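You operate a simulated robot arm through the tools that you are given. There is no shell and no other tool.

Carry out the task below with a simulated robot arm. There is one attempt and no reset: what you move stays moved.

Task
Switch on the run-out tester, spin the grooved cylinder and sort it by its reading.
Fine: one press of START; grey tray, GOOD up to 0.05, else OVER; blue arm back out.

The check looks at the end state, three seconds after you hand in, the way a careful person would. Anything else that was tipped, shoved, dropped, spilled or broken makes it a failure.

Robot
A 7-joint arm with a two-finger parallel gripper, fixed in place. Base frame: the origin is at the foot of the arm, x ahead of it, y to its left, z up; the work surface is at about z = 84. Readings come in cm, degrees, newtons and seconds.
Its first joint turns from -149.0 to 149.0 degrees. Payload 3.43 kg.
The tool frame sits at the grasp point between the pads (the TCP): z along the fingers, y along the line on which they close. The tips reach 3 cm beyond it. Largest opening 9.4 cm; finger width 2.8, thickness 1; the body of the gripper, 5 by 9.6 cm, starts 5.5 cm behind the TCP.
Orientation is that of the tool frame in the base frame, as [roll, pitch, yaw] about the fixed x, y, z axes, in that order (R = Rz(yaw) Ry(pitch) Rx(roll)). With the fingers straight down and closing along the base's y, the tool's x points along the base's -x, its y along +y and its z along -z.

Tools
- The arm moves only by the tool step_arm. Its argument "moves" is a list of rows, each an object (a shift or turn left out is 0, a gripper value left out holds the last) with "xyz": the shift along the tool's x, y, z in cm, a list of three; "angular": the turn, a rotation vector about the tool's x, y, z in degrees, a list of three; "fingers": the opening, from 0 (shut) to 1 (fully open). In form: [{"xyz": [tx, ty, tz], "angular": [rx, ry, rz], "fingers": fingers}, ...]. A call has 1 to 20 rows; each row is the pose to reach, as a shift and turn from the pose commanded when the call began, along the tool's axes at that moment. A row lasts 0.2 s, in which the tool goes at most 5 cm and 8.6 degrees; a call with a longer step from one row to the next is refused whole, and so is a gripper value outside its range. Where a pose cannot be reached the arm comes as near as it can. A force on the tool above 50 N (or 10 N above the force at the start of the call, whichever is more), or a blocked arm, ends the call early, and 0.2 s more pass. Each finger travels about 4.5 cm/s and halts on what it meets, pressing with about 42 N; the grip force reading is that of the motor and also rises with nothing between the fingers. The clock runs only during rows and for 0.2 s after the last one: add rows that repeat a pose to give the fingers time. The reply holds the time, the measured pose of the TCP, the force on the tool along the base axes, the opening and the grip force, in the units named above and with some noise, with the torque about the TCP (base axes, N m) and any sound that the robot's microphone picked up, and new pictures: "pictures" is both (left out), scene, wrist or none.
- Cameras (640 x 400 px; columns grow to the right, rows downward): "scene" is fixed at [40.1, 50.04, 159.51]; the picture's right is [0.90, 0.44, 0.00], its down [0.31, -0.64, -0.71] and it looks along [-0.31, 0.63, -0.71] (base axes); focal length 320 px, centre (320, 200). "wrist" rides on the gripper at [7.6, 1.4, -10.2] in the tool frame; the picture's right is [-0.18, 0.98, 0.00], its down [-0.75, -0.14, -0.64] and it looks along [-0.63, -0.12, 0.77] (tool axes); focal length 243 px, centre (320, 200). There is no depth. A picture from a camera that has moved, and an enlarged one, comes with that camera's place and axes in the base frame and with its lens.
- zoom(camera, box): a new picture of the part [left, top, right, bottom] of that camera's present view, enlarged. It takes no simulated time.
- sign_off(): hands the job in; it is judged then, once.

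Nothing tells you positions but the pictures and the camera data. Unless the task says otherwise, let go and move clear before handing in.

The tools are called after "Request:" as a command line: name --argument value ..., lists and objects as JSON in quotes. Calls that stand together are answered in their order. step_arm: Moves the arm, as the interface text tells. Its arguments: {"type":"object","properties":{"moves":{"type":"array","items":{"type":"object","properties":{"xyz":{"type":"array","items":{"type":"number"}},"angular":{"type":"array","items":{"type":"number"}},"fingers":{"type":"number"}}}},"pictures":{"type":"string","enum":["both","scene","wrist","none"]}},"required":["moves"]} The other tools are called the same way: zoom (camera, box) takes an enlarged picture of a part of a camera's view; sign_off () hands the job in.

At the start:

```text
time: 0.0
tool_pos: [-6.38, 98.62, 121.53]
tool_rot: [-180.0, -0.1, 180.0]
ft_force: [0.6, 0.1, -0.4]
moment: [-0.02, 0.03, -0.02]
opening: 9.4
grasp_force: 0.0
```

scene: 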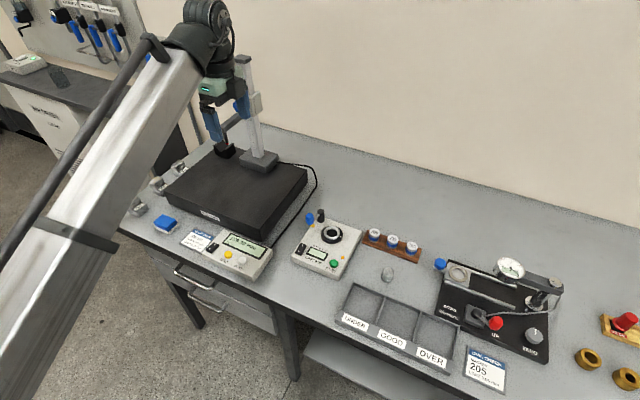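
wrist: 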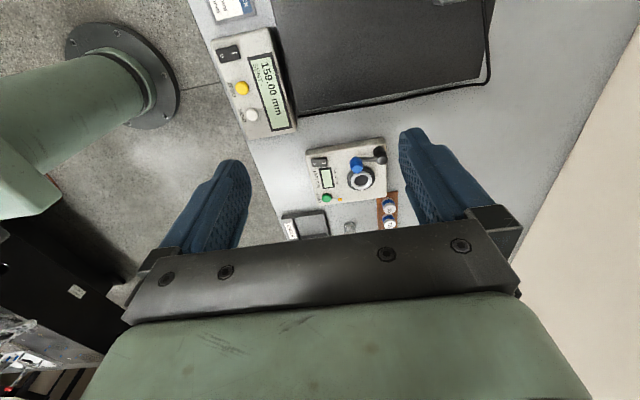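

I see a bench with a height gauge, a small run-out tester (round chuck, green START, blue arm), a grey three-pocket tray, and a grooved cylinder standing near the tray. I'll look closer at each before moving.

Request:
zoom --camera "scene" --box '[270, 190, 430, 290]'

Request:
zoom --camera "scene" --box '[330, 250, 490, 350]'

Request:
zoom --camera "wrist" --box '[270, 120, 430, 240]'

Request:
zoom --camera "scene" --box '[420, 230, 640, 400]'

Request:
zoom --camera "scene" --box '[110, 150, 290, 290]'

```text
4.00 times, centred on (350, 240) of scene
camera zoom: at [40.1, 50.04, 159.51], right [0.9, 0.44, 0.0], down [0.31, -0.64, -0.71], along [-0.31, 0.63, -0.71], focal length 1278 px, centre (200, 40)
```

zoom: 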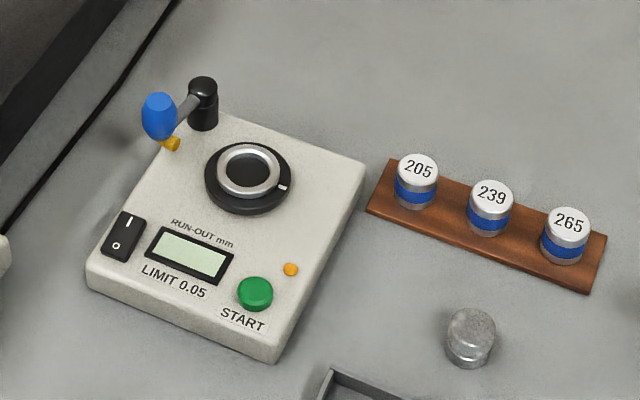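

```text
4.00 times, centred on (410, 300) of scene
camera zoom: at [40.1, 50.04, 159.51], right [0.9, 0.44, 0.0], down [0.31, -0.64, -0.71], along [-0.31, 0.63, -0.71], focal length 1278 px, centre (-40, -200)
```

zoom: 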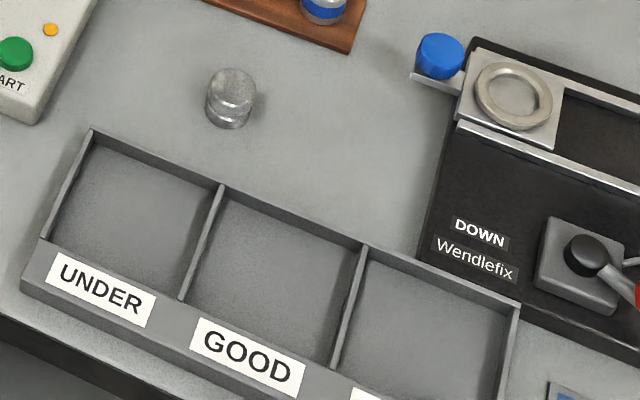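

```text
3.33 times, centred on (350, 180) of wrist
camera zoom: at [-14.1, 100.01, 131.73], right [0.18, 0.98, 0.0], down [0.75, -0.14, 0.64], along [0.63, -0.12, -0.77], focal length 809 px, centre (220, 267)
```

zoom: 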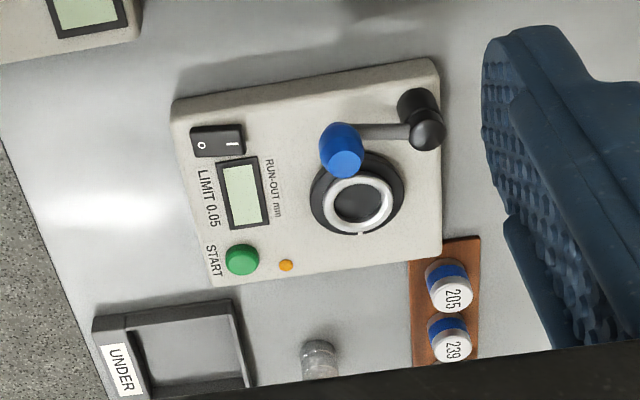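

```text
2.35 times, centred on (530, 315) of scene
camera zoom: at [40.1, 50.04, 159.51], right [0.9, 0.44, 0.0], down [0.31, -0.64, -0.71], along [-0.31, 0.63, -0.71], focal length 752 px, centre (-174, -71)
```

zoom: 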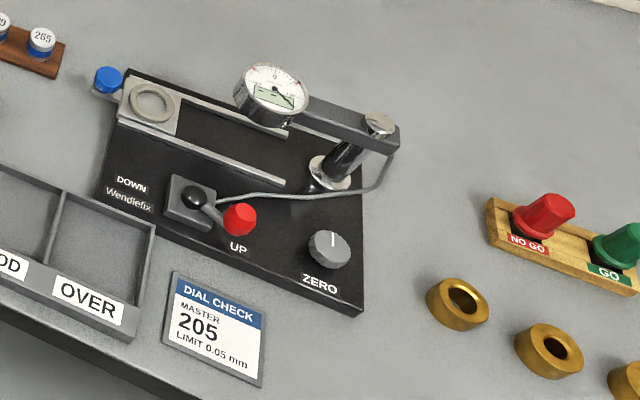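

```text
2.86 times, centred on (200, 220) of scene
camera zoom: at [40.1, 50.04, 159.51], right [0.9, 0.44, 0.0], down [0.31, -0.64, -0.71], along [-0.31, 0.63, -0.71], focal length 913 px, centre (663, 143)
```

zoom: 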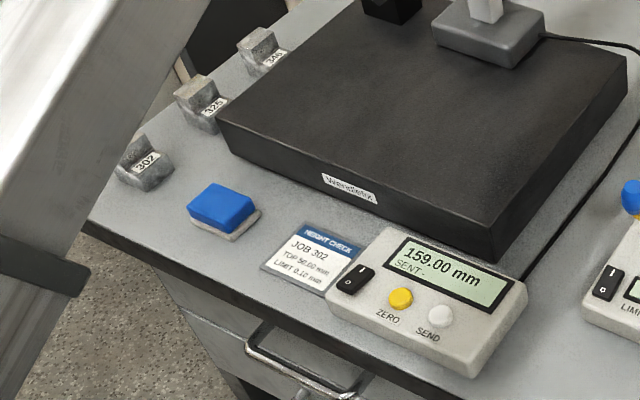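

The tester chuck looks to be near (18, 103), the power rocker near (12.7, 94), START near (22.6, 94), the blue knob near (11, 102), and the grooved cylinder near (35.5, 98). I'll move over the area at height and turn the gripper so the fingers close along x, which also gives a better view.

Request:
step_arm --moves '[{"xyz": [-4.5, -1.6, 0]}, {"xyz": [-9, -3.2, 0]}, {"xyz": [-13.5, -4.8, 0]}, {"xyz": [-18, -6.4, 0]}, {"xyz": [-22, -8, 0]}, {"xyz": [-24.4, -8.6, 0]}, {"xyz": [-24.4, -8.6, 0], "angular": [0, 0, -8.5]}, {"xyz": [-24.4, -8.6, 0], "angular": [0, 0, -17]}, {"xyz": [-24.4, -8.6, 0], "angular": [0, 0, -25.5]}, {"xyz": [-24.4, -8.6, 0], "angular": [0, 0, -34]}, {"xyz": [-24.4, -8.6, 0], "angular": [0, 0, -42.5]}, {"xyz": [-24.4, -8.6, 0], "angular": [0, 0, -51]}, {"xyz": [-24.4, -8.6, 0], "angular": [0, 0, -59.5]}, {"xyz": [-24.4, -8.6, 0], "angular": [0, 0, -68]}, {"xyz": [-24.4, -8.6, 0], "angular": [0, 0, -76.5]}, {"xyz": [-24.4, -8.6, 0], "angular": [0, 0, -85]}, {"xyz": [-24.4, -8.6, 0], "angular": [0, 0, -90]}, {"xyz": [-24.4, -8.6, 0], "angular": [0, 0, -90]}]'

```text
time: 3.5
tool_pos: [18.06, 90.06, 121.47]
tool_rot: [-180.0, 0.4, -93.3]
ft_force: [1.6, 1.6, -2.0]
moment: [0.0, -0.02, 0.0]
opening: 9.4
grasp_force: 0.1
stopped in row 17: the force on the tool passed its limit at 60 N (the readings are from after the stop); the commanded pose is now the measured one
camera wrist: at [16.03, 82.6, 131.64], right [-0.97, 0.24, 0.0], down [0.18, 0.74, 0.65], along [0.15, 0.63, -0.76], focal length 243 px, centre (320, 200)
```

scene: 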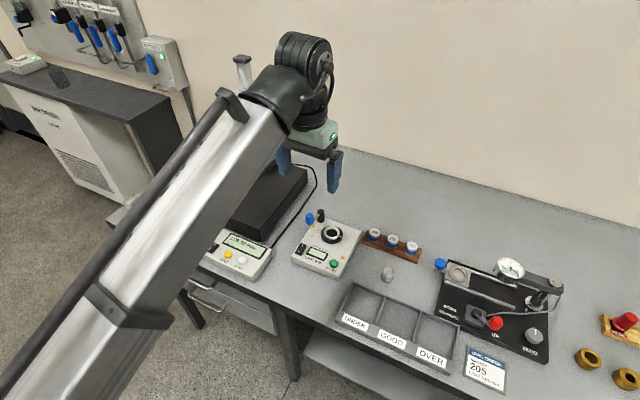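
wrist: 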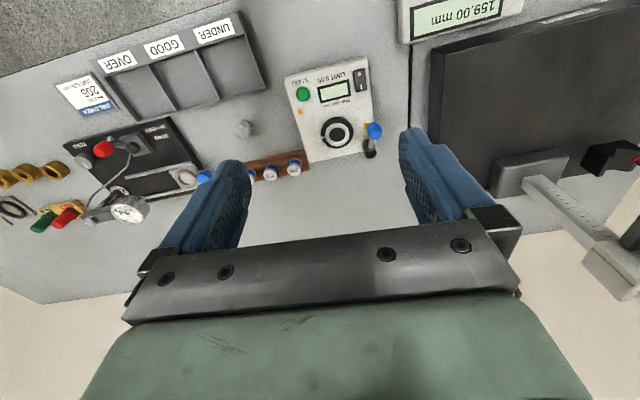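

The gripper is now over the tester, closing roughly along x, and it stopped just short of the turn target. I'll zoom in on the tester and the cylinder from this new viewpoint.

Request:
zoom --camera "wrist" --box '[280, 60, 400, 170]'

Request:
zoom --camera "wrist" --box '[80, 10, 320, 190]'

Request:
zoom --camera "scene" --box '[210, 20, 390, 200]'

```text
3.64 times, centred on (340, 115) of wrist
camera zoom: at [16.03, 82.6, 131.64], right [-0.97, 0.24, 0.0], down [0.18, 0.74, 0.65], along [0.15, 0.63, -0.76], focal length 882 px, centre (247, 509)
```

zoom: 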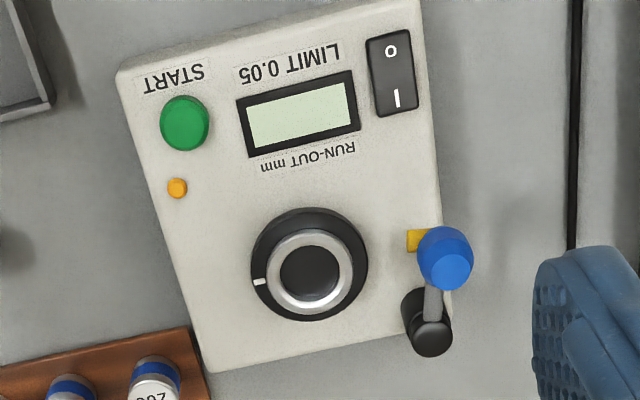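

```text
2.22 times, centred on (200, 100) of wrist
camera zoom: at [16.03, 82.6, 131.64], right [-0.97, 0.24, 0.0], down [0.18, 0.74, 0.65], along [0.15, 0.63, -0.76], focal length 539 px, centre (587, 422)
```

zoom: 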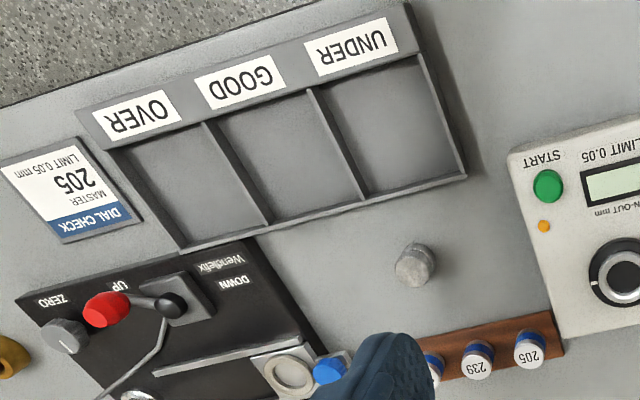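

```text
2.22 times, centred on (300, 110) of scene
camera zoom: at [40.1, 50.04, 159.51], right [0.9, 0.44, 0.0], down [0.31, -0.64, -0.71], along [-0.31, 0.63, -0.71], focal length 710 px, centre (364, 400)
```

zoom: 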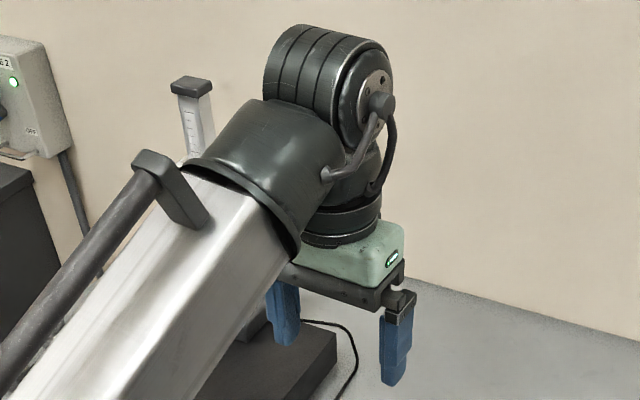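

I now place the cylinder near (36, 98.7), about 3.2 cm across with its top near z = 86. The GOOD pocket is near (42.3, 88.3) and OVER near (51, 88.5). These points are at the edge of my straight-down reach, so I'll lean the tool outward and come down over the cylinder for a closer look.

Request:
step_arm --moves '[{"xyz": [0, 0, 0], "angular": [0, -8, 0]}, {"xyz": [0, 0, 0], "angular": [0, -16, 0]}, {"xyz": [-1, -2, 2], "angular": [0, -20, 0]}, {"xyz": [-2, -4.5, 5], "angular": [0, -20, 0]}, {"xyz": [-3, -7, 8], "angular": [0, -20, 0]}, {"xyz": [-4, -9.5, 11], "angular": [0, -20, 0]}, {"xyz": [-5, -12, 14], "angular": [0, -20, 0]}, {"xyz": [-6, -14.5, 17], "angular": [0, -20, 0]}, {"xyz": [-7.5, -16.5, 20], "angular": [0, -20, 0]}, {"xyz": [-9, -17.5, 23], "angular": [0, -20, 0]}, {"xyz": [-9, -17.5, 25], "angular": [0, -20, 0], "fingers": 0.65}, {"xyz": [-9, -17.5, 25], "angular": [0, -20, 0], "fingers": 0.65}]'

```text
time: 6.1
tool_pos: [35.86, 98.18, 96.37]
tool_rot: [-179.8, 20.4, -93.2]
ft_force: [0.7, -0.4, -0.2]
moment: [0.04, 0.03, -0.04]
opening: 6.12
grasp_force: 0.0
camera wrist: at [33.74, 87.65, 103.33], right [-0.97, 0.23, 0.06], down [0.17, 0.47, 0.86], along [0.17, 0.85, -0.5], focal length 243 px, centre (320, 200)
```

scene: 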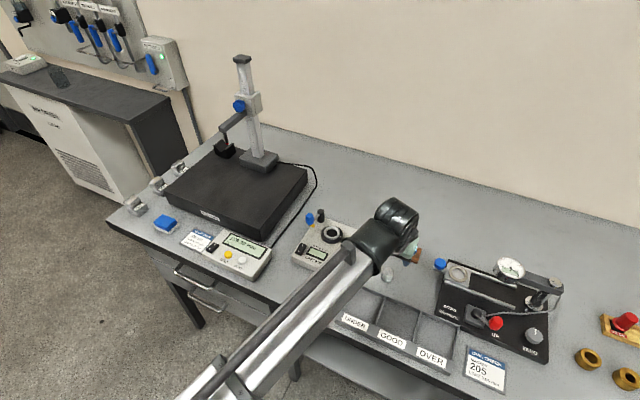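
wrist: 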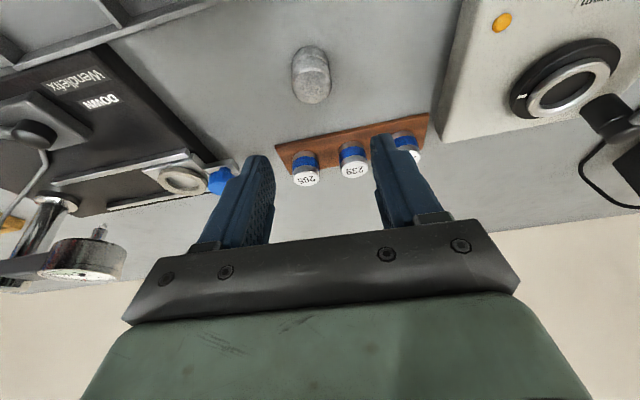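

The leaned pose is reachable and the cylinder is in clear view below the fingers. I'll zoom in on it and on the chuck.

Request:
zoom --camera "wrist" --box '[270, 30, 350, 110]'

Request:
zoom --camera "wrist" --box '[490, 0, 640, 120]'

```text
5.00 times, centred on (310, 70) of wrist
camera zoom: at [33.74, 87.65, 103.33], right [-0.97, 0.23, 0.06], down [0.17, 0.47, 0.86], along [0.17, 0.85, -0.5], focal length 1213 px, centre (370, 850)
```

zoom: 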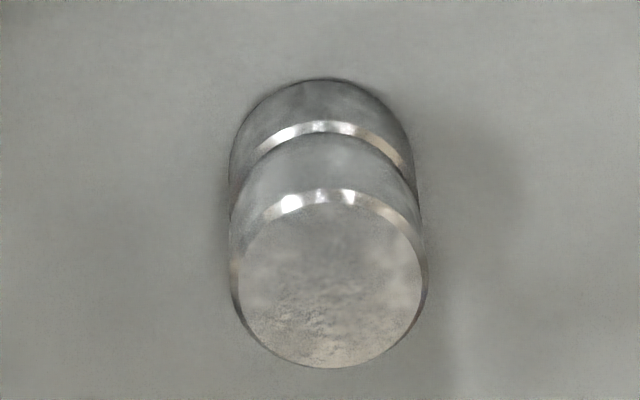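

```text
3.33 times, centred on (565, 60) of wrist
camera zoom: at [33.74, 87.65, 103.33], right [-0.97, 0.23, 0.06], down [0.17, 0.47, 0.86], along [0.17, 0.85, -0.5], focal length 809 px, centre (-497, 667)
```

zoom: 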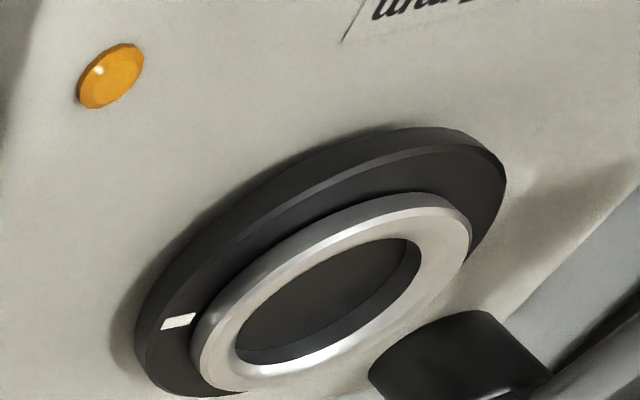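

The cylinder is about 3.0 cm across and 3 cm tall, centred near (35.9, 98.95), with its groove at mid height. The chuck bore is about 3.3 cm. I'll go straight down to grip the part above the groove, checking before I close.

Request:
step_arm --moves '[{"xyz": [0.7, 0, 1.87]}, {"xyz": [1.4, 0, 3.75]}, {"xyz": [2.1, 0, 5.62]}, {"xyz": [2.5, 0, 6.7]}, {"xyz": [2.82, 0, 7.56]}, {"xyz": [2.82, 0, 7.56]}]'

Request:
zoom --camera "wrist" --box '[160, 60, 480, 260]'

```text
time: 7.5
tool_pos: [35.86, 98.5, 88.56]
tool_rot: [-179.9, 20.5, -93.2]
ft_force: [-0.2, 0.3, 0.2]
moment: [-0.03, 0.01, 0.01]
opening: 6.1
grasp_force: 0.1
camera wrist: at [33.86, 87.81, 95.41], right [-0.97, 0.23, 0.06], down [0.17, 0.47, 0.86], along [0.17, 0.85, -0.5], focal length 243 px, centre (320, 200)
```

scene: 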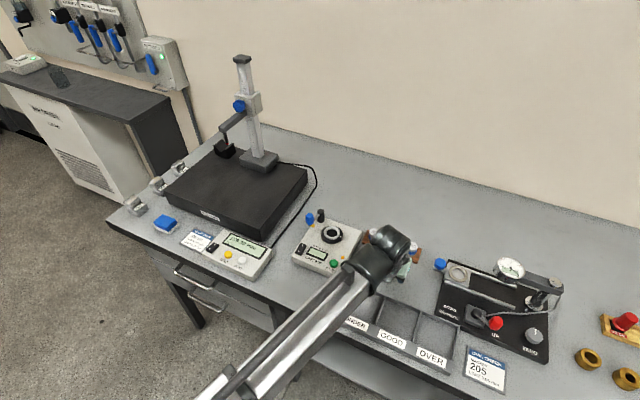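
wrist: 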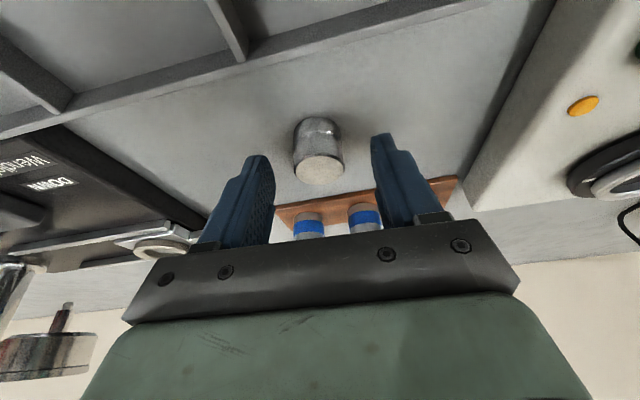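

```text
2.00 times, centred on (320, 160) of wrist
camera zoom: at [33.86, 87.81, 95.41], right [-0.97, 0.23, 0.06], down [0.17, 0.47, 0.86], along [0.17, 0.85, -0.5], focal length 485 px, centre (320, 280)
```

zoom: 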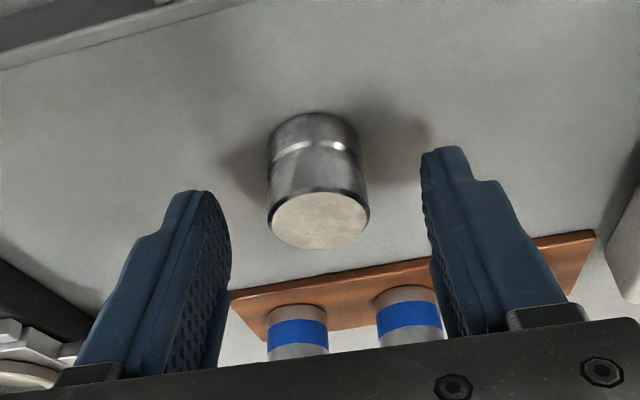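

The fingers straddle the cylinder, with their centre about 0.5 cm too far out in y. I'll shift back a little and a touch lower, then close.

Request:
step_arm --moves '[{"xyz": [0.46, 0, 0.12]}, {"xyz": [0.46, 0, 0.12]}, {"xyz": [0.46, 0, 0.12], "fingers": 0.25}, {"xyz": [0.46, 0, 0.12], "fingers": 0.25}, {"xyz": [0.46, 0, 0.12], "fingers": 0.25}, {"xyz": [0.46, 0, 0.12], "fingers": 0.25}, {"xyz": [0.46, 0, 0.12], "fingers": 0.25}]'

Request:
zoom --camera "wrist" --box '[160, 60, 480, 260]'

```text
time: 9.1
tool_pos: [36.06, 98.08, 88.26]
tool_rot: [-180.0, 20.4, -93.2]
ft_force: [0.4, -0.2, -0.5]
moment: [0.03, 0.04, 0.01]
opening: 2.85
grasp_force: 42.3
camera wrist: at [33.87, 87.46, 95.14], right [-0.97, 0.23, 0.06], down [0.17, 0.47, 0.86], along [0.17, 0.85, -0.5], focal length 243 px, centre (320, 200)
```

scene: 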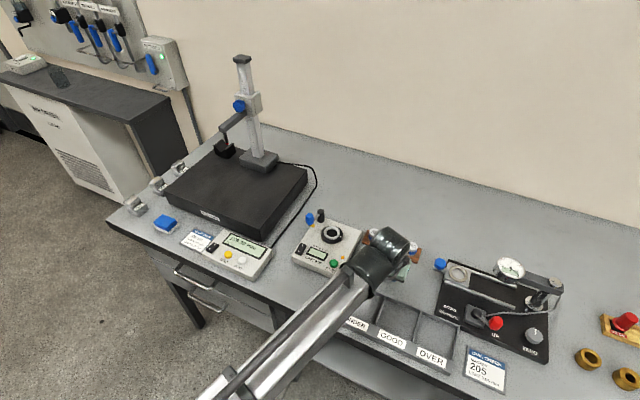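
wrist: 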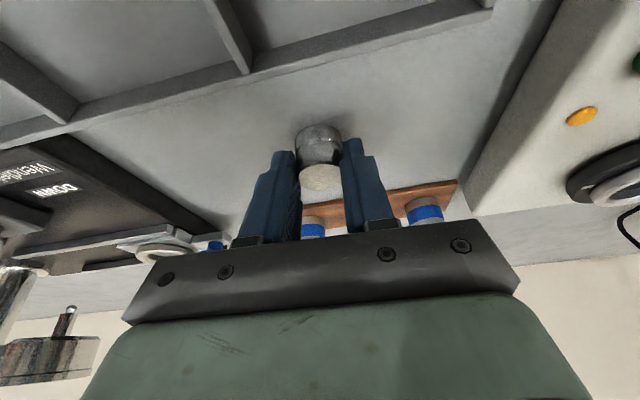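

```text
2.00 times, centred on (320, 160) of wrist
camera zoom: at [33.87, 87.46, 95.14], right [-0.97, 0.23, 0.06], down [0.17, 0.47, 0.86], along [0.17, 0.85, -0.5], focal length 485 px, centre (320, 280)
```

zoom: 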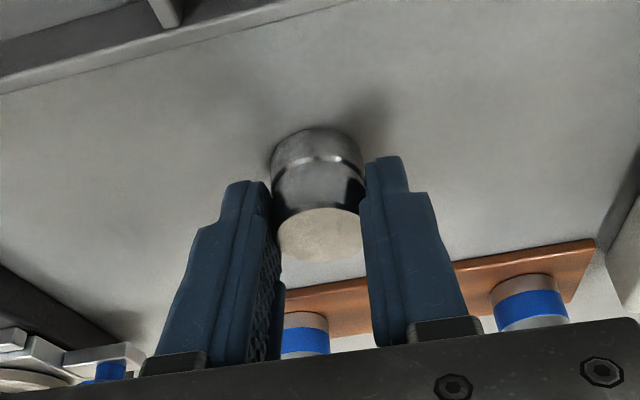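

The cylinder is gripped at 2.85 cm opening, on the section above the groove. I'll lift it straight up 10 cm and carry it above the chuck.

Request:
step_arm --moves '[{"xyz": [-0.87, 0, -2.34]}, {"xyz": [-1.74, 0, -4.68]}, {"xyz": [-2.62, 0, -7.03]}, {"xyz": [-3.49, 0, -9.37]}, {"xyz": [-3.9, 2.34, -9.2]}, {"xyz": [-4.3, 4.68, -9.05]}, {"xyz": [-4.7, 7.0, -8.9]}, {"xyz": [-5.1, 9.35, -8.75]}, {"xyz": [-5.5, 11.7, -8.6]}, {"xyz": [-5.9, 14, -8.45]}, {"xyz": [-6.3, 16.4, -8.3]}, {"xyz": [-6.74, 18.71, -8.16]}, {"xyz": [-6.74, 18.71, -8.16]}]'

Request:
zoom --camera "wrist" --box '[160, 0, 480, 220]'

Request:
zoom --camera "scene" --box '[270, 170, 430, 290]'

```text
time: 11.9
tool_pos: [17.38, 102.34, 97.86]
tool_rot: [-179.9, 20.4, -93.2]
ft_force: [1.3, -0.1, -0.2]
moment: [0.0, 0.02, -0.02]
opening: 2.37
grasp_force: 0.2
camera wrist: at [15.3, 91.76, 104.92], right [-0.97, 0.23, 0.06], down [0.17, 0.47, 0.86], along [0.17, 0.85, -0.5], focal length 243 px, centre (320, 200)
```

scene: 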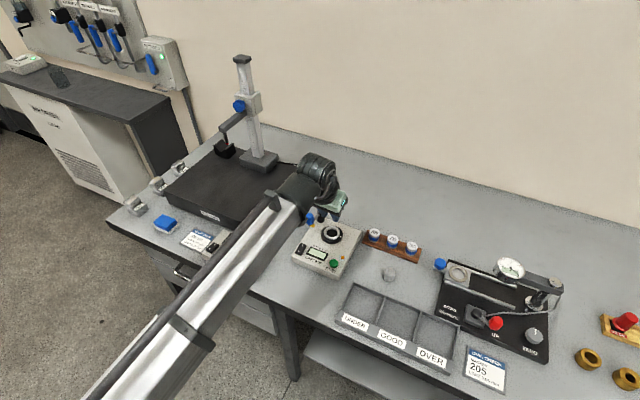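
wrist: 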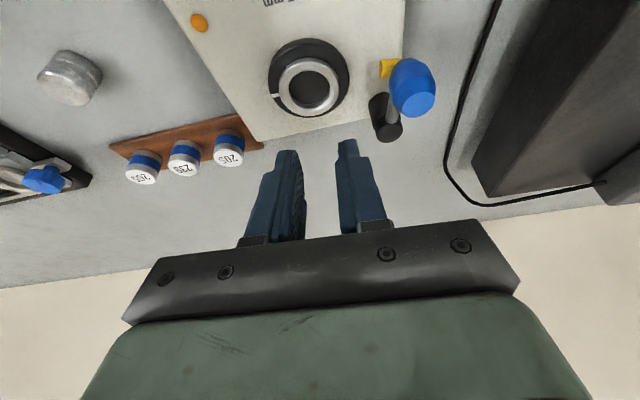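

```text
1.82 times, centred on (320, 110) of wrist
camera zoom: at [15.3, 91.76, 104.92], right [-0.97, 0.23, 0.06], down [0.17, 0.47, 0.86], along [0.17, 0.85, -0.5], focal length 441 px, centre (320, 364)
```

zoom: 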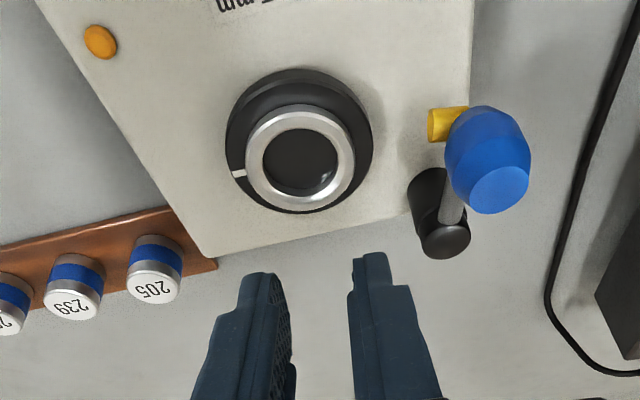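

```text
3.33 times, centred on (350, 230) of scene
camera zoom: at [40.1, 50.04, 159.51], right [0.9, 0.44, 0.0], down [0.31, -0.64, -0.71], along [-0.31, 0.63, -0.71], focal length 1065 px, centre (220, 100)
```

zoom: 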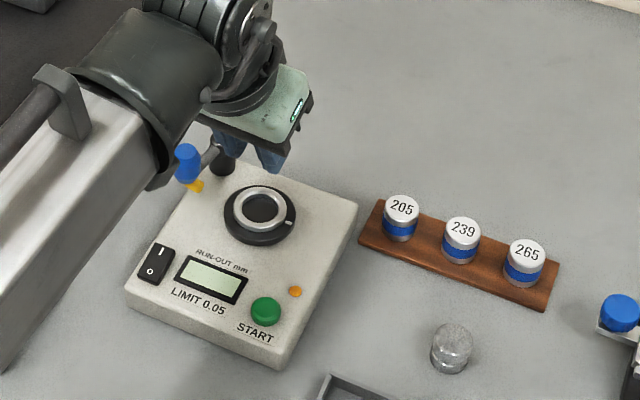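

The fingers came up empty: the cylinder is still standing on the bench near its old spot, so it slipped out. I'll look at exactly where and how it stands now.

Request:
zoom --camera "scene" --box '[350, 240, 430, 290]'

Request:
zoom --camera "wrist" --box '[20, 30, 120, 130]'

```text
8.00 times, centred on (390, 265) of scene
camera zoom: at [40.1, 50.04, 159.51], right [0.9, 0.44, 0.0], down [0.31, -0.64, -0.71], along [-0.31, 0.63, -0.71], focal length 2557 px, centre (-240, -320)
```

zoom: 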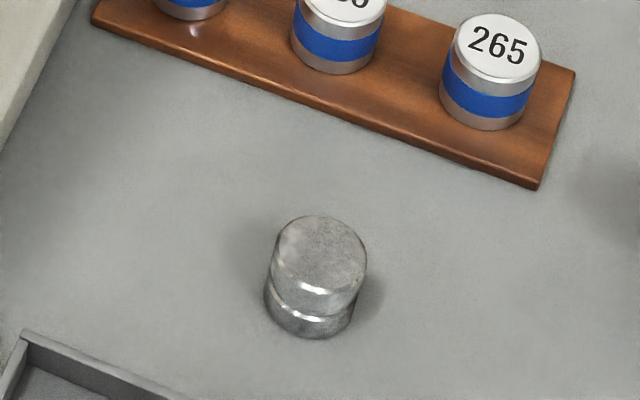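

```text
4.00 times, centred on (70, 80) of wrist
camera zoom: at [15.3, 91.76, 104.92], right [-0.97, 0.23, 0.06], down [0.17, 0.47, 0.86], along [0.17, 0.85, -0.5], focal length 970 px, centre (1320, 680)
```

zoom: 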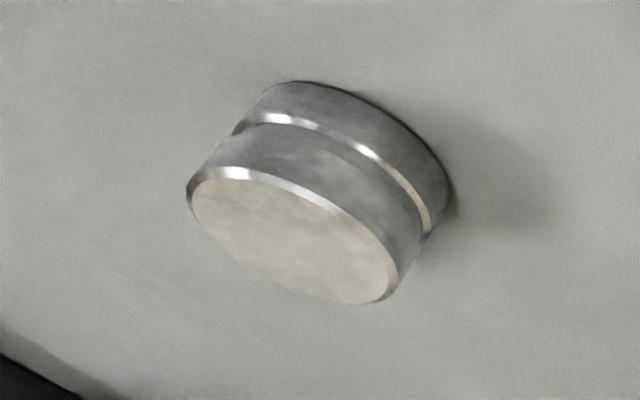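

The cylinder is upright at about (36.4, 99.0), so nothing is lost. I'll go back with open fingers and take a deeper, well-centred grip this time.

Request:
step_arm --moves '[{"xyz": [0.35, -2.4, -0.13], "fingers": 0.65}, {"xyz": [0.7, -4.8, -0.26]}, {"xyz": [1.05, -7.2, -0.39]}, {"xyz": [1.4, -9.6, -0.52]}, {"xyz": [1.74, -12, -0.65]}, {"xyz": [2.1, -14.4, -0.78]}, {"xyz": [2.44, -16.8, -0.91]}, {"xyz": [2.79, -19.17, -1.04]}, {"xyz": [3.66, -19.17, 1.29]}, {"xyz": [4.53, -19.17, 3.63]}, {"xyz": [5.4, -19.17, 5.96]}, {"xyz": [5.9, -19.17, 7.3]}, {"xyz": [6.27, -19.17, 8.3]}, {"xyz": [6.27, -19.17, 8.3]}, {"xyz": [6.27, -19.17, 8.3]}]'

Request:
zoom --camera "wrist" --box '[160, 60, 480, 260]'

```text
time: 15.1
tool_pos: [36.47, 98.3, 88.35]
tool_rot: [-180.0, 20.4, -93.2]
ft_force: [0.3, 0.4, -0.1]
moment: [-0.01, -0.01, 0.01]
opening: 6.09
grasp_force: 0.1
camera wrist: at [34.37, 87.75, 95.31], right [-0.97, 0.23, 0.06], down [0.17, 0.47, 0.86], along [0.17, 0.85, -0.5], focal length 243 px, centre (320, 200)
```

scene: 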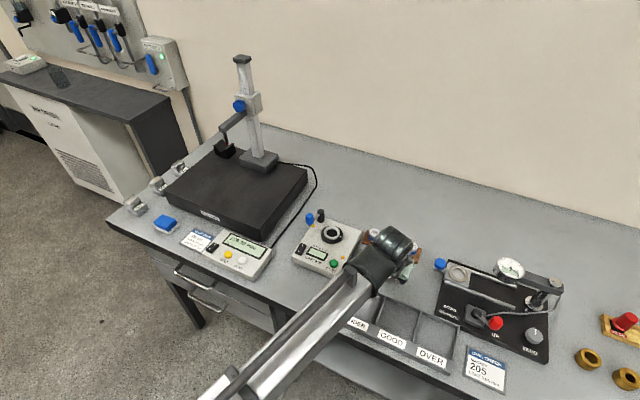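
wrist: 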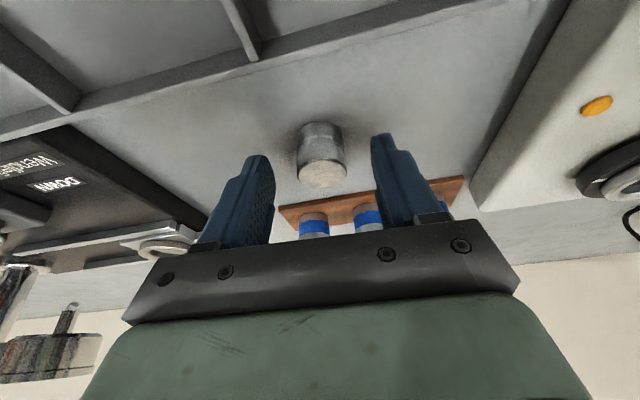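

```text
2.00 times, centred on (320, 160) of wrist
camera zoom: at [34.37, 87.75, 95.31], right [-0.97, 0.23, 0.06], down [0.17, 0.47, 0.86], along [0.17, 0.85, -0.5], focal length 485 px, centre (320, 280)
```

zoom: 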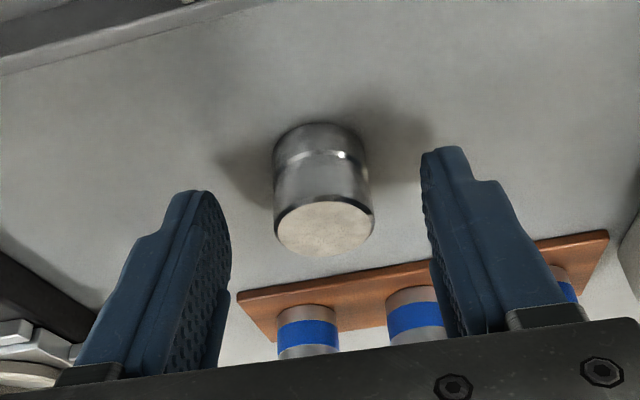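

The cylinder is centred between the fingers, but I'm still about 0.45 cm higher than planned. I'll drop that amount and close fully, then lift slowly by a small amount to test the grip.

Request:
step_arm --moves '[{"xyz": [0.16, 0, 0.43]}, {"xyz": [0.16, 0, 0.43]}, {"xyz": [0.16, 0, 0.43], "fingers": 0.0}, {"xyz": [0.16, 0, 0.43], "fingers": 0.0}, {"xyz": [0.16, 0, 0.43], "fingers": 0.0}, {"xyz": [0.16, 0, 0.43], "fingers": 0.0}, {"xyz": [0.16, 0, 0.43], "fingers": 0.0}, {"xyz": [0.16, 0, 0.43], "fingers": 0.0}]'

Request:
zoom --camera "wrist" --box '[240, 80, 400, 240]'

Request:
step_arm --moves '[{"xyz": [-0.05, 0, -0.14]}, {"xyz": [-0.14, 0, -0.37]}, {"xyz": [-0.24, 0, -0.66]}, {"xyz": [-0.35, 0, -0.94]}, {"xyz": [-0.52, 0, -1.4]}, {"xyz": [-0.7, 0, -1.87]}, {"xyz": [-0.7, 0, -1.87]}]'

Request:
zoom --camera "wrist" --box '[240, 80, 400, 240]'

```text
time: 16.9
tool_pos: [36.55, 98.42, 87.88]
tool_rot: [-179.9, 20.4, -93.2]
ft_force: [1.8, 0.9, -0.2]
moment: [0.03, 0.01, -0.01]
opening: 2.87
grasp_force: 41.7
camera wrist: at [34.36, 87.75, 94.83], right [-0.97, 0.23, 0.06], down [0.17, 0.47, 0.86], along [0.17, 0.85, -0.5], focal length 243 px, centre (320, 200)
```

scene: 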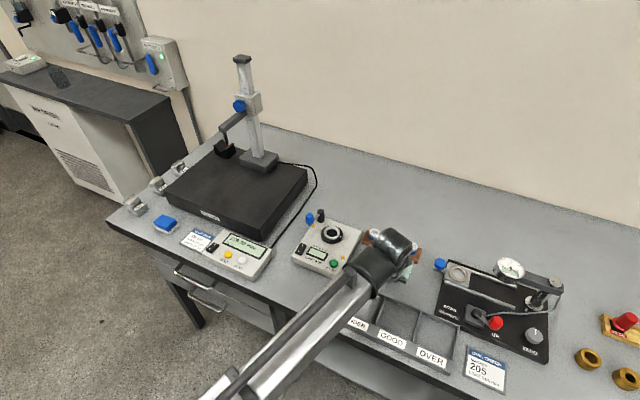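
wrist: 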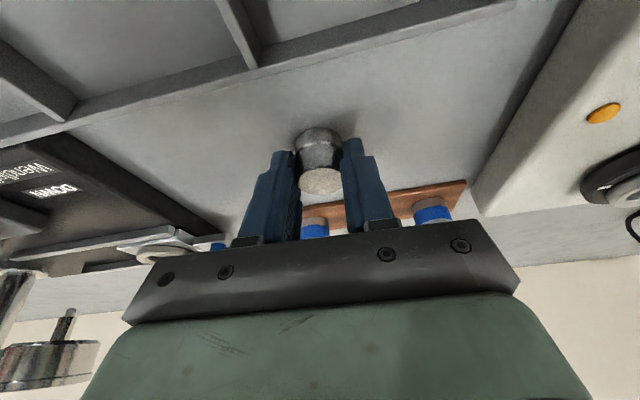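

```text
2.50 times, centred on (320, 160) of wrist
camera zoom: at [34.36, 87.75, 94.83], right [-0.97, 0.23, 0.06], down [0.17, 0.47, 0.86], along [0.17, 0.85, -0.5], focal length 606 px, centre (320, 300)
```

zoom: 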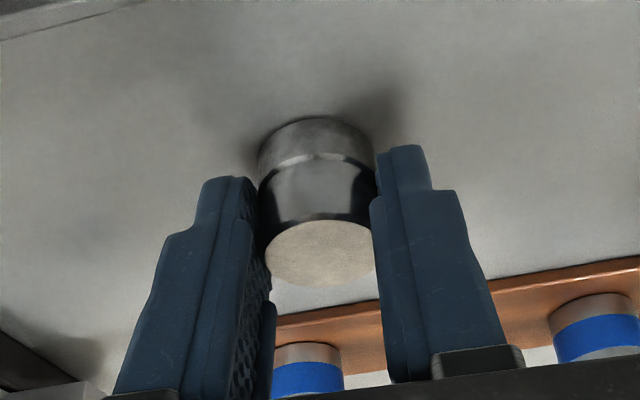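

```text
time: 18.5
tool_pos: [36.44, 98.37, 89.86]
tool_rot: [-179.9, 20.4, -93.1]
ft_force: [-0.6, -0.2, -0.2]
moment: [-0.04, 0.0, 0.02]
opening: 2.84
grasp_force: 41.7
camera wrist: at [34.37, 87.83, 96.77], right [-0.97, 0.23, 0.06], down [0.17, 0.47, 0.86], along [0.17, 0.85, -0.5], focal length 243 px, centre (320, 200)
```

scene: 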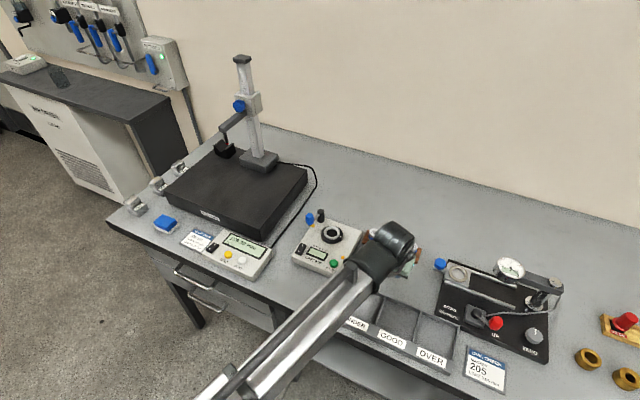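
wrist: 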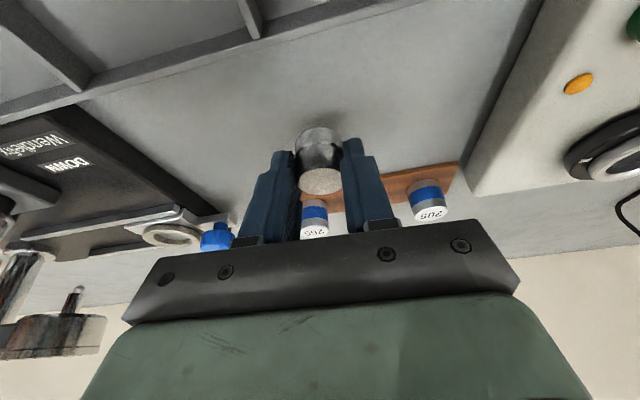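

```text
2.50 times, centred on (320, 160) of wrist
camera zoom: at [34.37, 87.83, 96.77], right [-0.97, 0.23, 0.06], down [0.17, 0.47, 0.86], along [0.17, 0.85, -0.5], focal length 606 px, centre (320, 300)
```

zoom: 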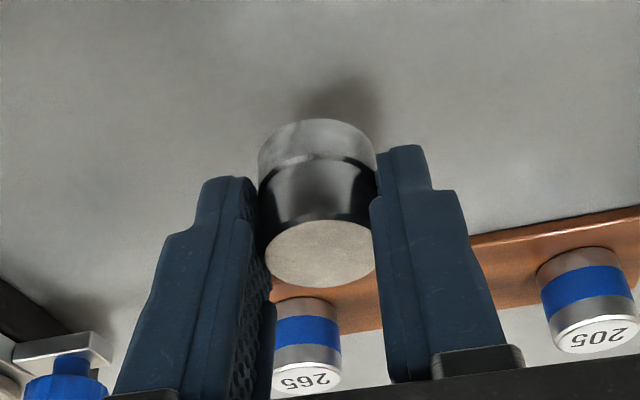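

The cylinder has lifted cleanly this time and hangs straight. I'll raise it gently, then carry it smoothly to above the chuck.

Request:
step_arm --moves '[{"xyz": [-0.1, 0, -0.28]}, {"xyz": [-0.31, 0, -0.84]}, {"xyz": [-0.63, 0, -1.69]}, {"xyz": [-1.05, 0, -2.81]}, {"xyz": [-1.47, 0, -3.94]}, {"xyz": [-1.88, 0, -5.06]}, {"xyz": [-2.27, 0, -6.1]}, {"xyz": [-2.55, 0, -6.84]}, {"xyz": [-2.72, 0, -7.31]}, {"xyz": [-2.79, 0, -7.5]}, {"xyz": [-2.79, 0, -7.5]}]' --pictures "none"

Request:
step_arm --moves '[{"xyz": [-0.05, 0.28, 0.02]}, {"xyz": [-0.15, 0.85, 0.06]}, {"xyz": [-0.33, 1.9, 0.12]}, {"xyz": [-0.58, 3.3, 0.22]}, {"xyz": [-0.83, 4.73, 0.31]}, {"xyz": [-1.08, 6.15, 0.4]}, {"xyz": [-1.33, 7.57, 0.49]}, {"xyz": [-1.58, 9.0, 0.59]}, {"xyz": [-1.83, 10.4, 0.68]}, {"xyz": [-2.08, 11.8, 0.77]}, {"xyz": [-2.33, 13.25, 0.86]}, {"xyz": [-2.58, 14.7, 0.96]}, {"xyz": [-2.83, 16.1, 1.05]}, {"xyz": [-3.05, 17.4, 1.13]}, {"xyz": [-3.2, 18.3, 1.19]}, {"xyz": [-3.33, 18.94, 1.235]}, {"xyz": [-3.33, 18.94, 1.235]}]'

Request:
zoom --camera "wrist" --box '[240, 0, 480, 240]'

```text
time: 20.9
tool_pos: [36.5, 98.35, 97.76]
tool_rot: [-179.9, 20.4, -93.2]
ft_force: [0.4, 0.1, -0.6]
moment: [0.0, 0.04, 0.01]
opening: 2.85
grasp_force: 41.7
```

```text
time: 24.5
tool_pos: [17.78, 103.07, 97.85]
tool_rot: [-179.9, 20.4, -93.3]
ft_force: [-0.5, 0.4, -0.2]
moment: [-0.01, -0.02, -0.03]
opening: 2.84
grasp_force: 41.9
camera wrist: at [15.7, 92.44, 104.7], right [-0.97, 0.23, 0.06], down [0.17, 0.47, 0.86], along [0.17, 0.85, -0.5], focal length 243 px, centre (320, 200)
```

scene: 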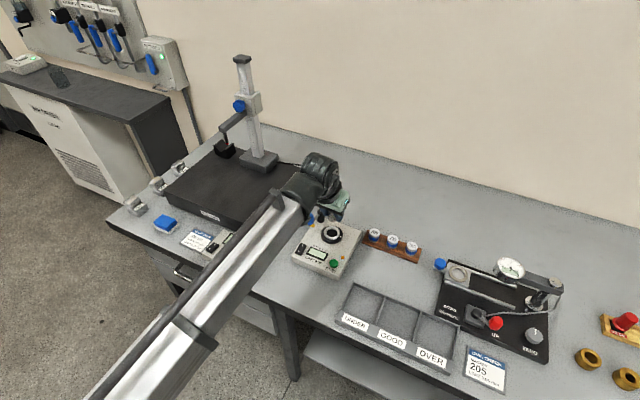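
wrist: 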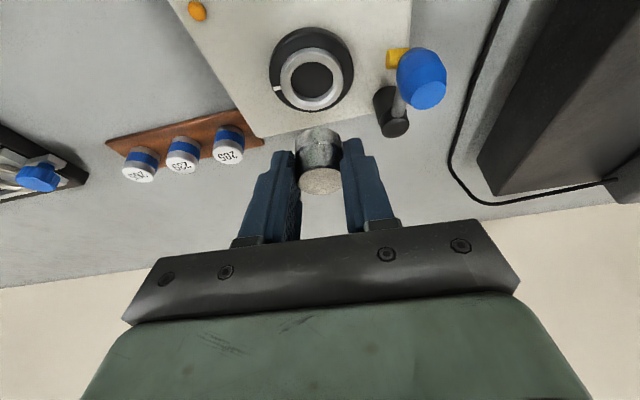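

```text
1.67 times, centred on (360, 120) of wrist
camera zoom: at [15.7, 92.44, 104.7], right [-0.97, 0.23, 0.06], down [0.17, 0.47, 0.86], along [0.17, 0.85, -0.5], focal length 404 px, centre (253, 333)
```

zoom: 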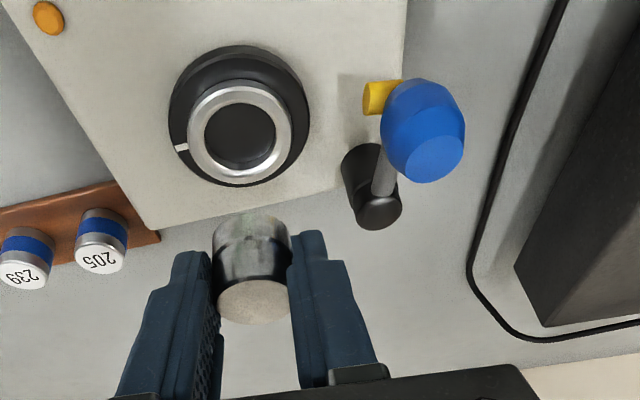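

The cylinder is held just robot-side above the chuck. Before lowering I'll zoom in on both to work out the remaining offset precisely.

Request:
zoom --camera "wrist" --box '[270, 110, 370, 210]'

Request:
zoom --camera "wrist" --box '[260, 20, 360, 120]'

Request:
zoom --camera "scene" --box '[290, 180, 370, 250]'

```text
4.00 times, centred on (320, 160) of wrist
camera zoom: at [15.7, 92.44, 104.7], right [-0.97, 0.23, 0.06], down [0.17, 0.47, 0.86], along [0.17, 0.85, -0.5], focal length 970 px, centre (320, 360)
```

zoom: 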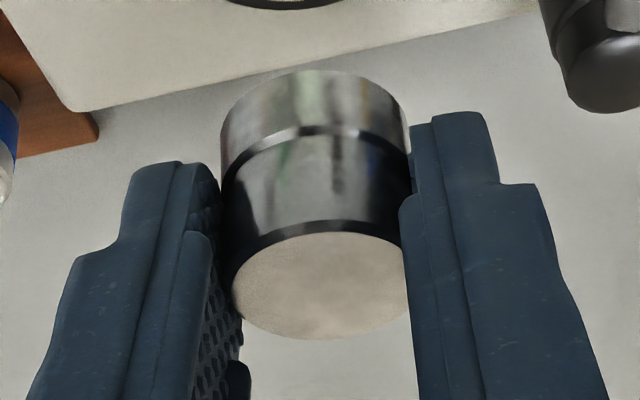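

```text
4.00 times, centred on (310, 70) of wrist
camera zoom: at [15.7, 92.44, 104.7], right [-0.97, 0.23, 0.06], down [0.17, 0.47, 0.86], along [0.17, 0.85, -0.5], focal length 970 px, centre (360, 720)
```

zoom: 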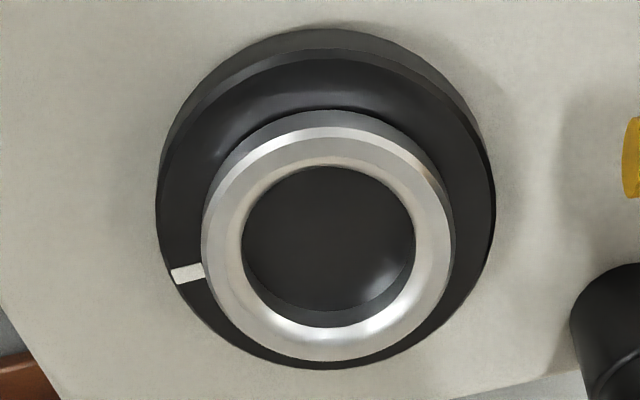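

```text
5.71 times, centred on (330, 215) of scene
camera zoom: at [40.1, 50.04, 159.51], right [0.9, 0.44, 0.0], down [0.31, -0.64, -0.71], along [-0.31, 0.63, -0.71], focal length 1826 px, centre (263, 114)
```

zoom: 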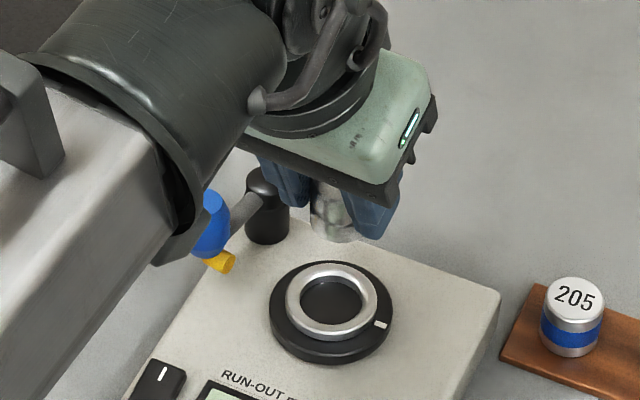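

The bore is about 3.3 cm across and 0.6 cm deep, centred near (17.85, 103.8), and the cylinder is almost directly above it. I'll lower to roughly 1.5 cm above the ring and check again.

Request:
step_arm --moves '[{"xyz": [0.1, -0.03, 0.25]}, {"xyz": [0.35, -0.06, 0.9]}, {"xyz": [0.7, -0.1, 1.8]}, {"xyz": [1.05, -0.1, 2.75]}, {"xyz": [1.4, -0.1, 3.65]}, {"xyz": [1.65, -0.1, 4.25]}, {"xyz": [1.78, -0.1, 4.55]}, {"xyz": [1.83, -0.1, 4.65]}, {"xyz": [1.83, -0.1, 4.65]}]'

Request:
zoom --camera "wrist" --box '[260, 80, 380, 200]'

Request:
zoom --camera "scene" --box '[290, 190, 370, 250]'

```text
time: 26.5
tool_pos: [17.81, 102.94, 92.81]
tool_rot: [-179.9, 20.4, -93.2]
ft_force: [0.5, -0.3, 0.1]
moment: [0.01, -0.01, -0.04]
opening: 2.84
grasp_force: 42.2
camera wrist: at [15.72, 92.27, 99.81], right [-0.97, 0.23, 0.06], down [0.17, 0.47, 0.86], along [0.17, 0.85, -0.5], focal length 243 px, centre (320, 200)
```

scene: 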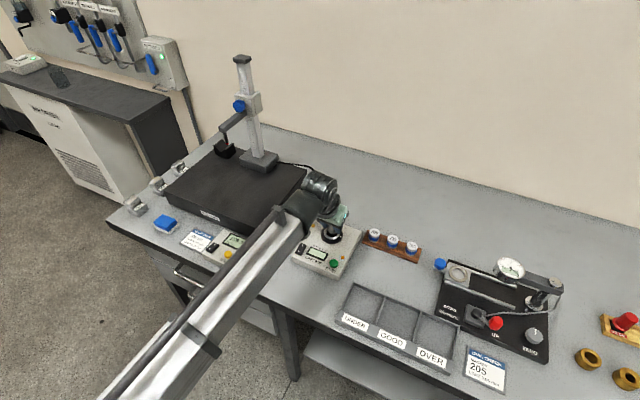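
wrist: 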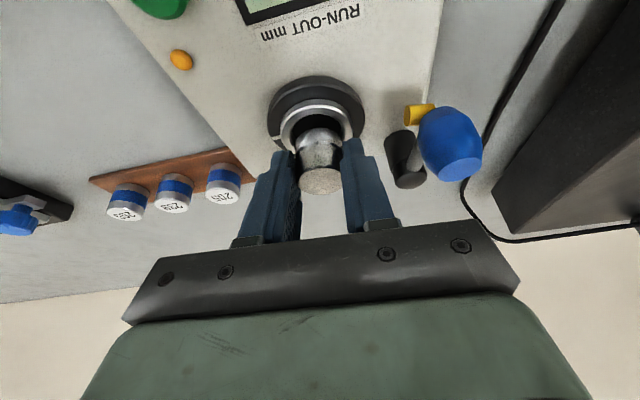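

```text
3.33 times, centred on (320, 140) of wrist
camera zoom: at [15.72, 92.27, 99.81], right [-0.97, 0.23, 0.06], down [0.17, 0.47, 0.86], along [0.17, 0.85, -0.5], focal length 809 px, centre (320, 400)
```

zoom: 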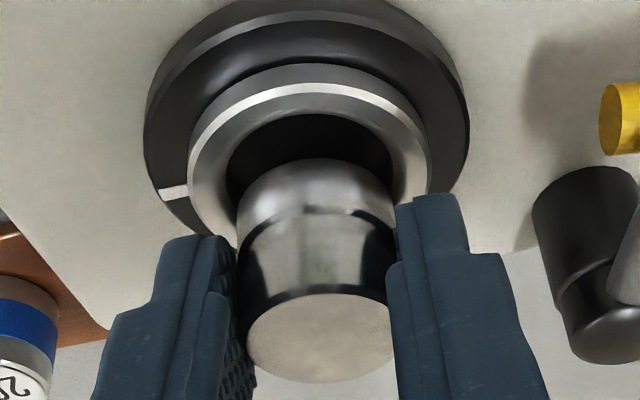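

```text
6.67 times, centred on (330, 220) of scene
camera zoom: at [40.1, 50.04, 159.51], right [0.9, 0.44, 0.0], down [0.31, -0.64, -0.71], along [-0.31, 0.63, -0.71], focal length 2131 px, centre (253, 67)
```

zoom: 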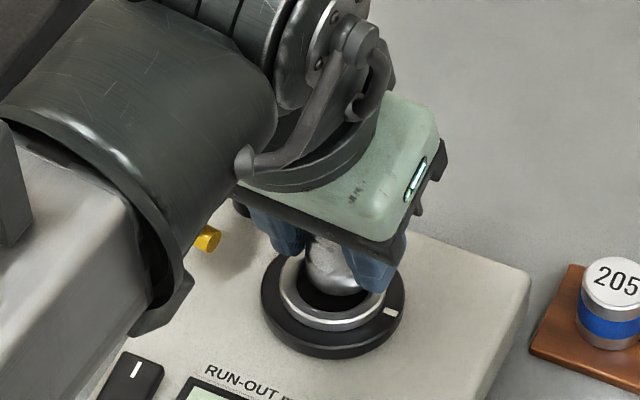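

The cylinder is now close above the ring. The two cameras disagree a little about the ring's height, so I'll check the tester body's height at its front corner.

Request:
zoom --camera "scene" --box '[285, 235, 365, 285]'

Request:
zoom --camera "scene" --box '[310, 210, 360, 250]'

```text
8.00 times, centred on (325, 260) of scene
camera zoom: at [40.1, 50.04, 159.51], right [0.9, 0.44, 0.0], down [0.31, -0.64, -0.71], along [-0.31, 0.63, -0.71], focal length 2557 px, centre (280, -280)
```

zoom: 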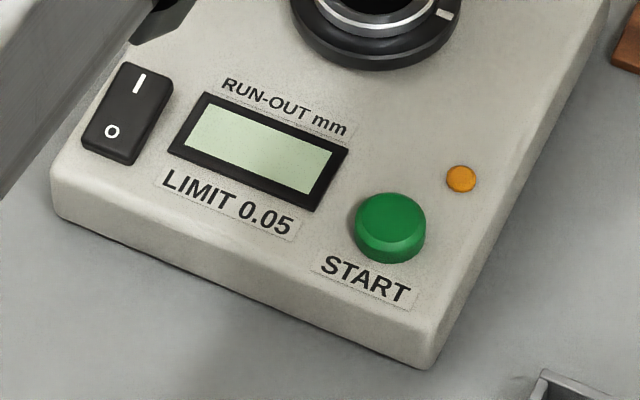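

```text
10.00 times, centred on (335, 230) of scene
camera zoom: at [40.1, 50.04, 159.51], right [0.9, 0.44, 0.0], down [0.31, -0.64, -0.71], along [-0.31, 0.63, -0.71], focal length 3196 px, centre (170, -100)
```

zoom: 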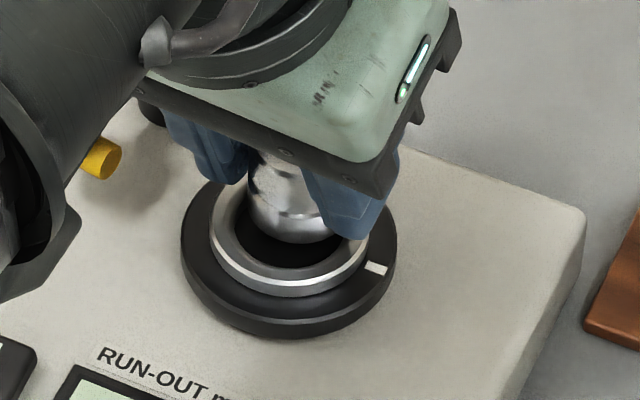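

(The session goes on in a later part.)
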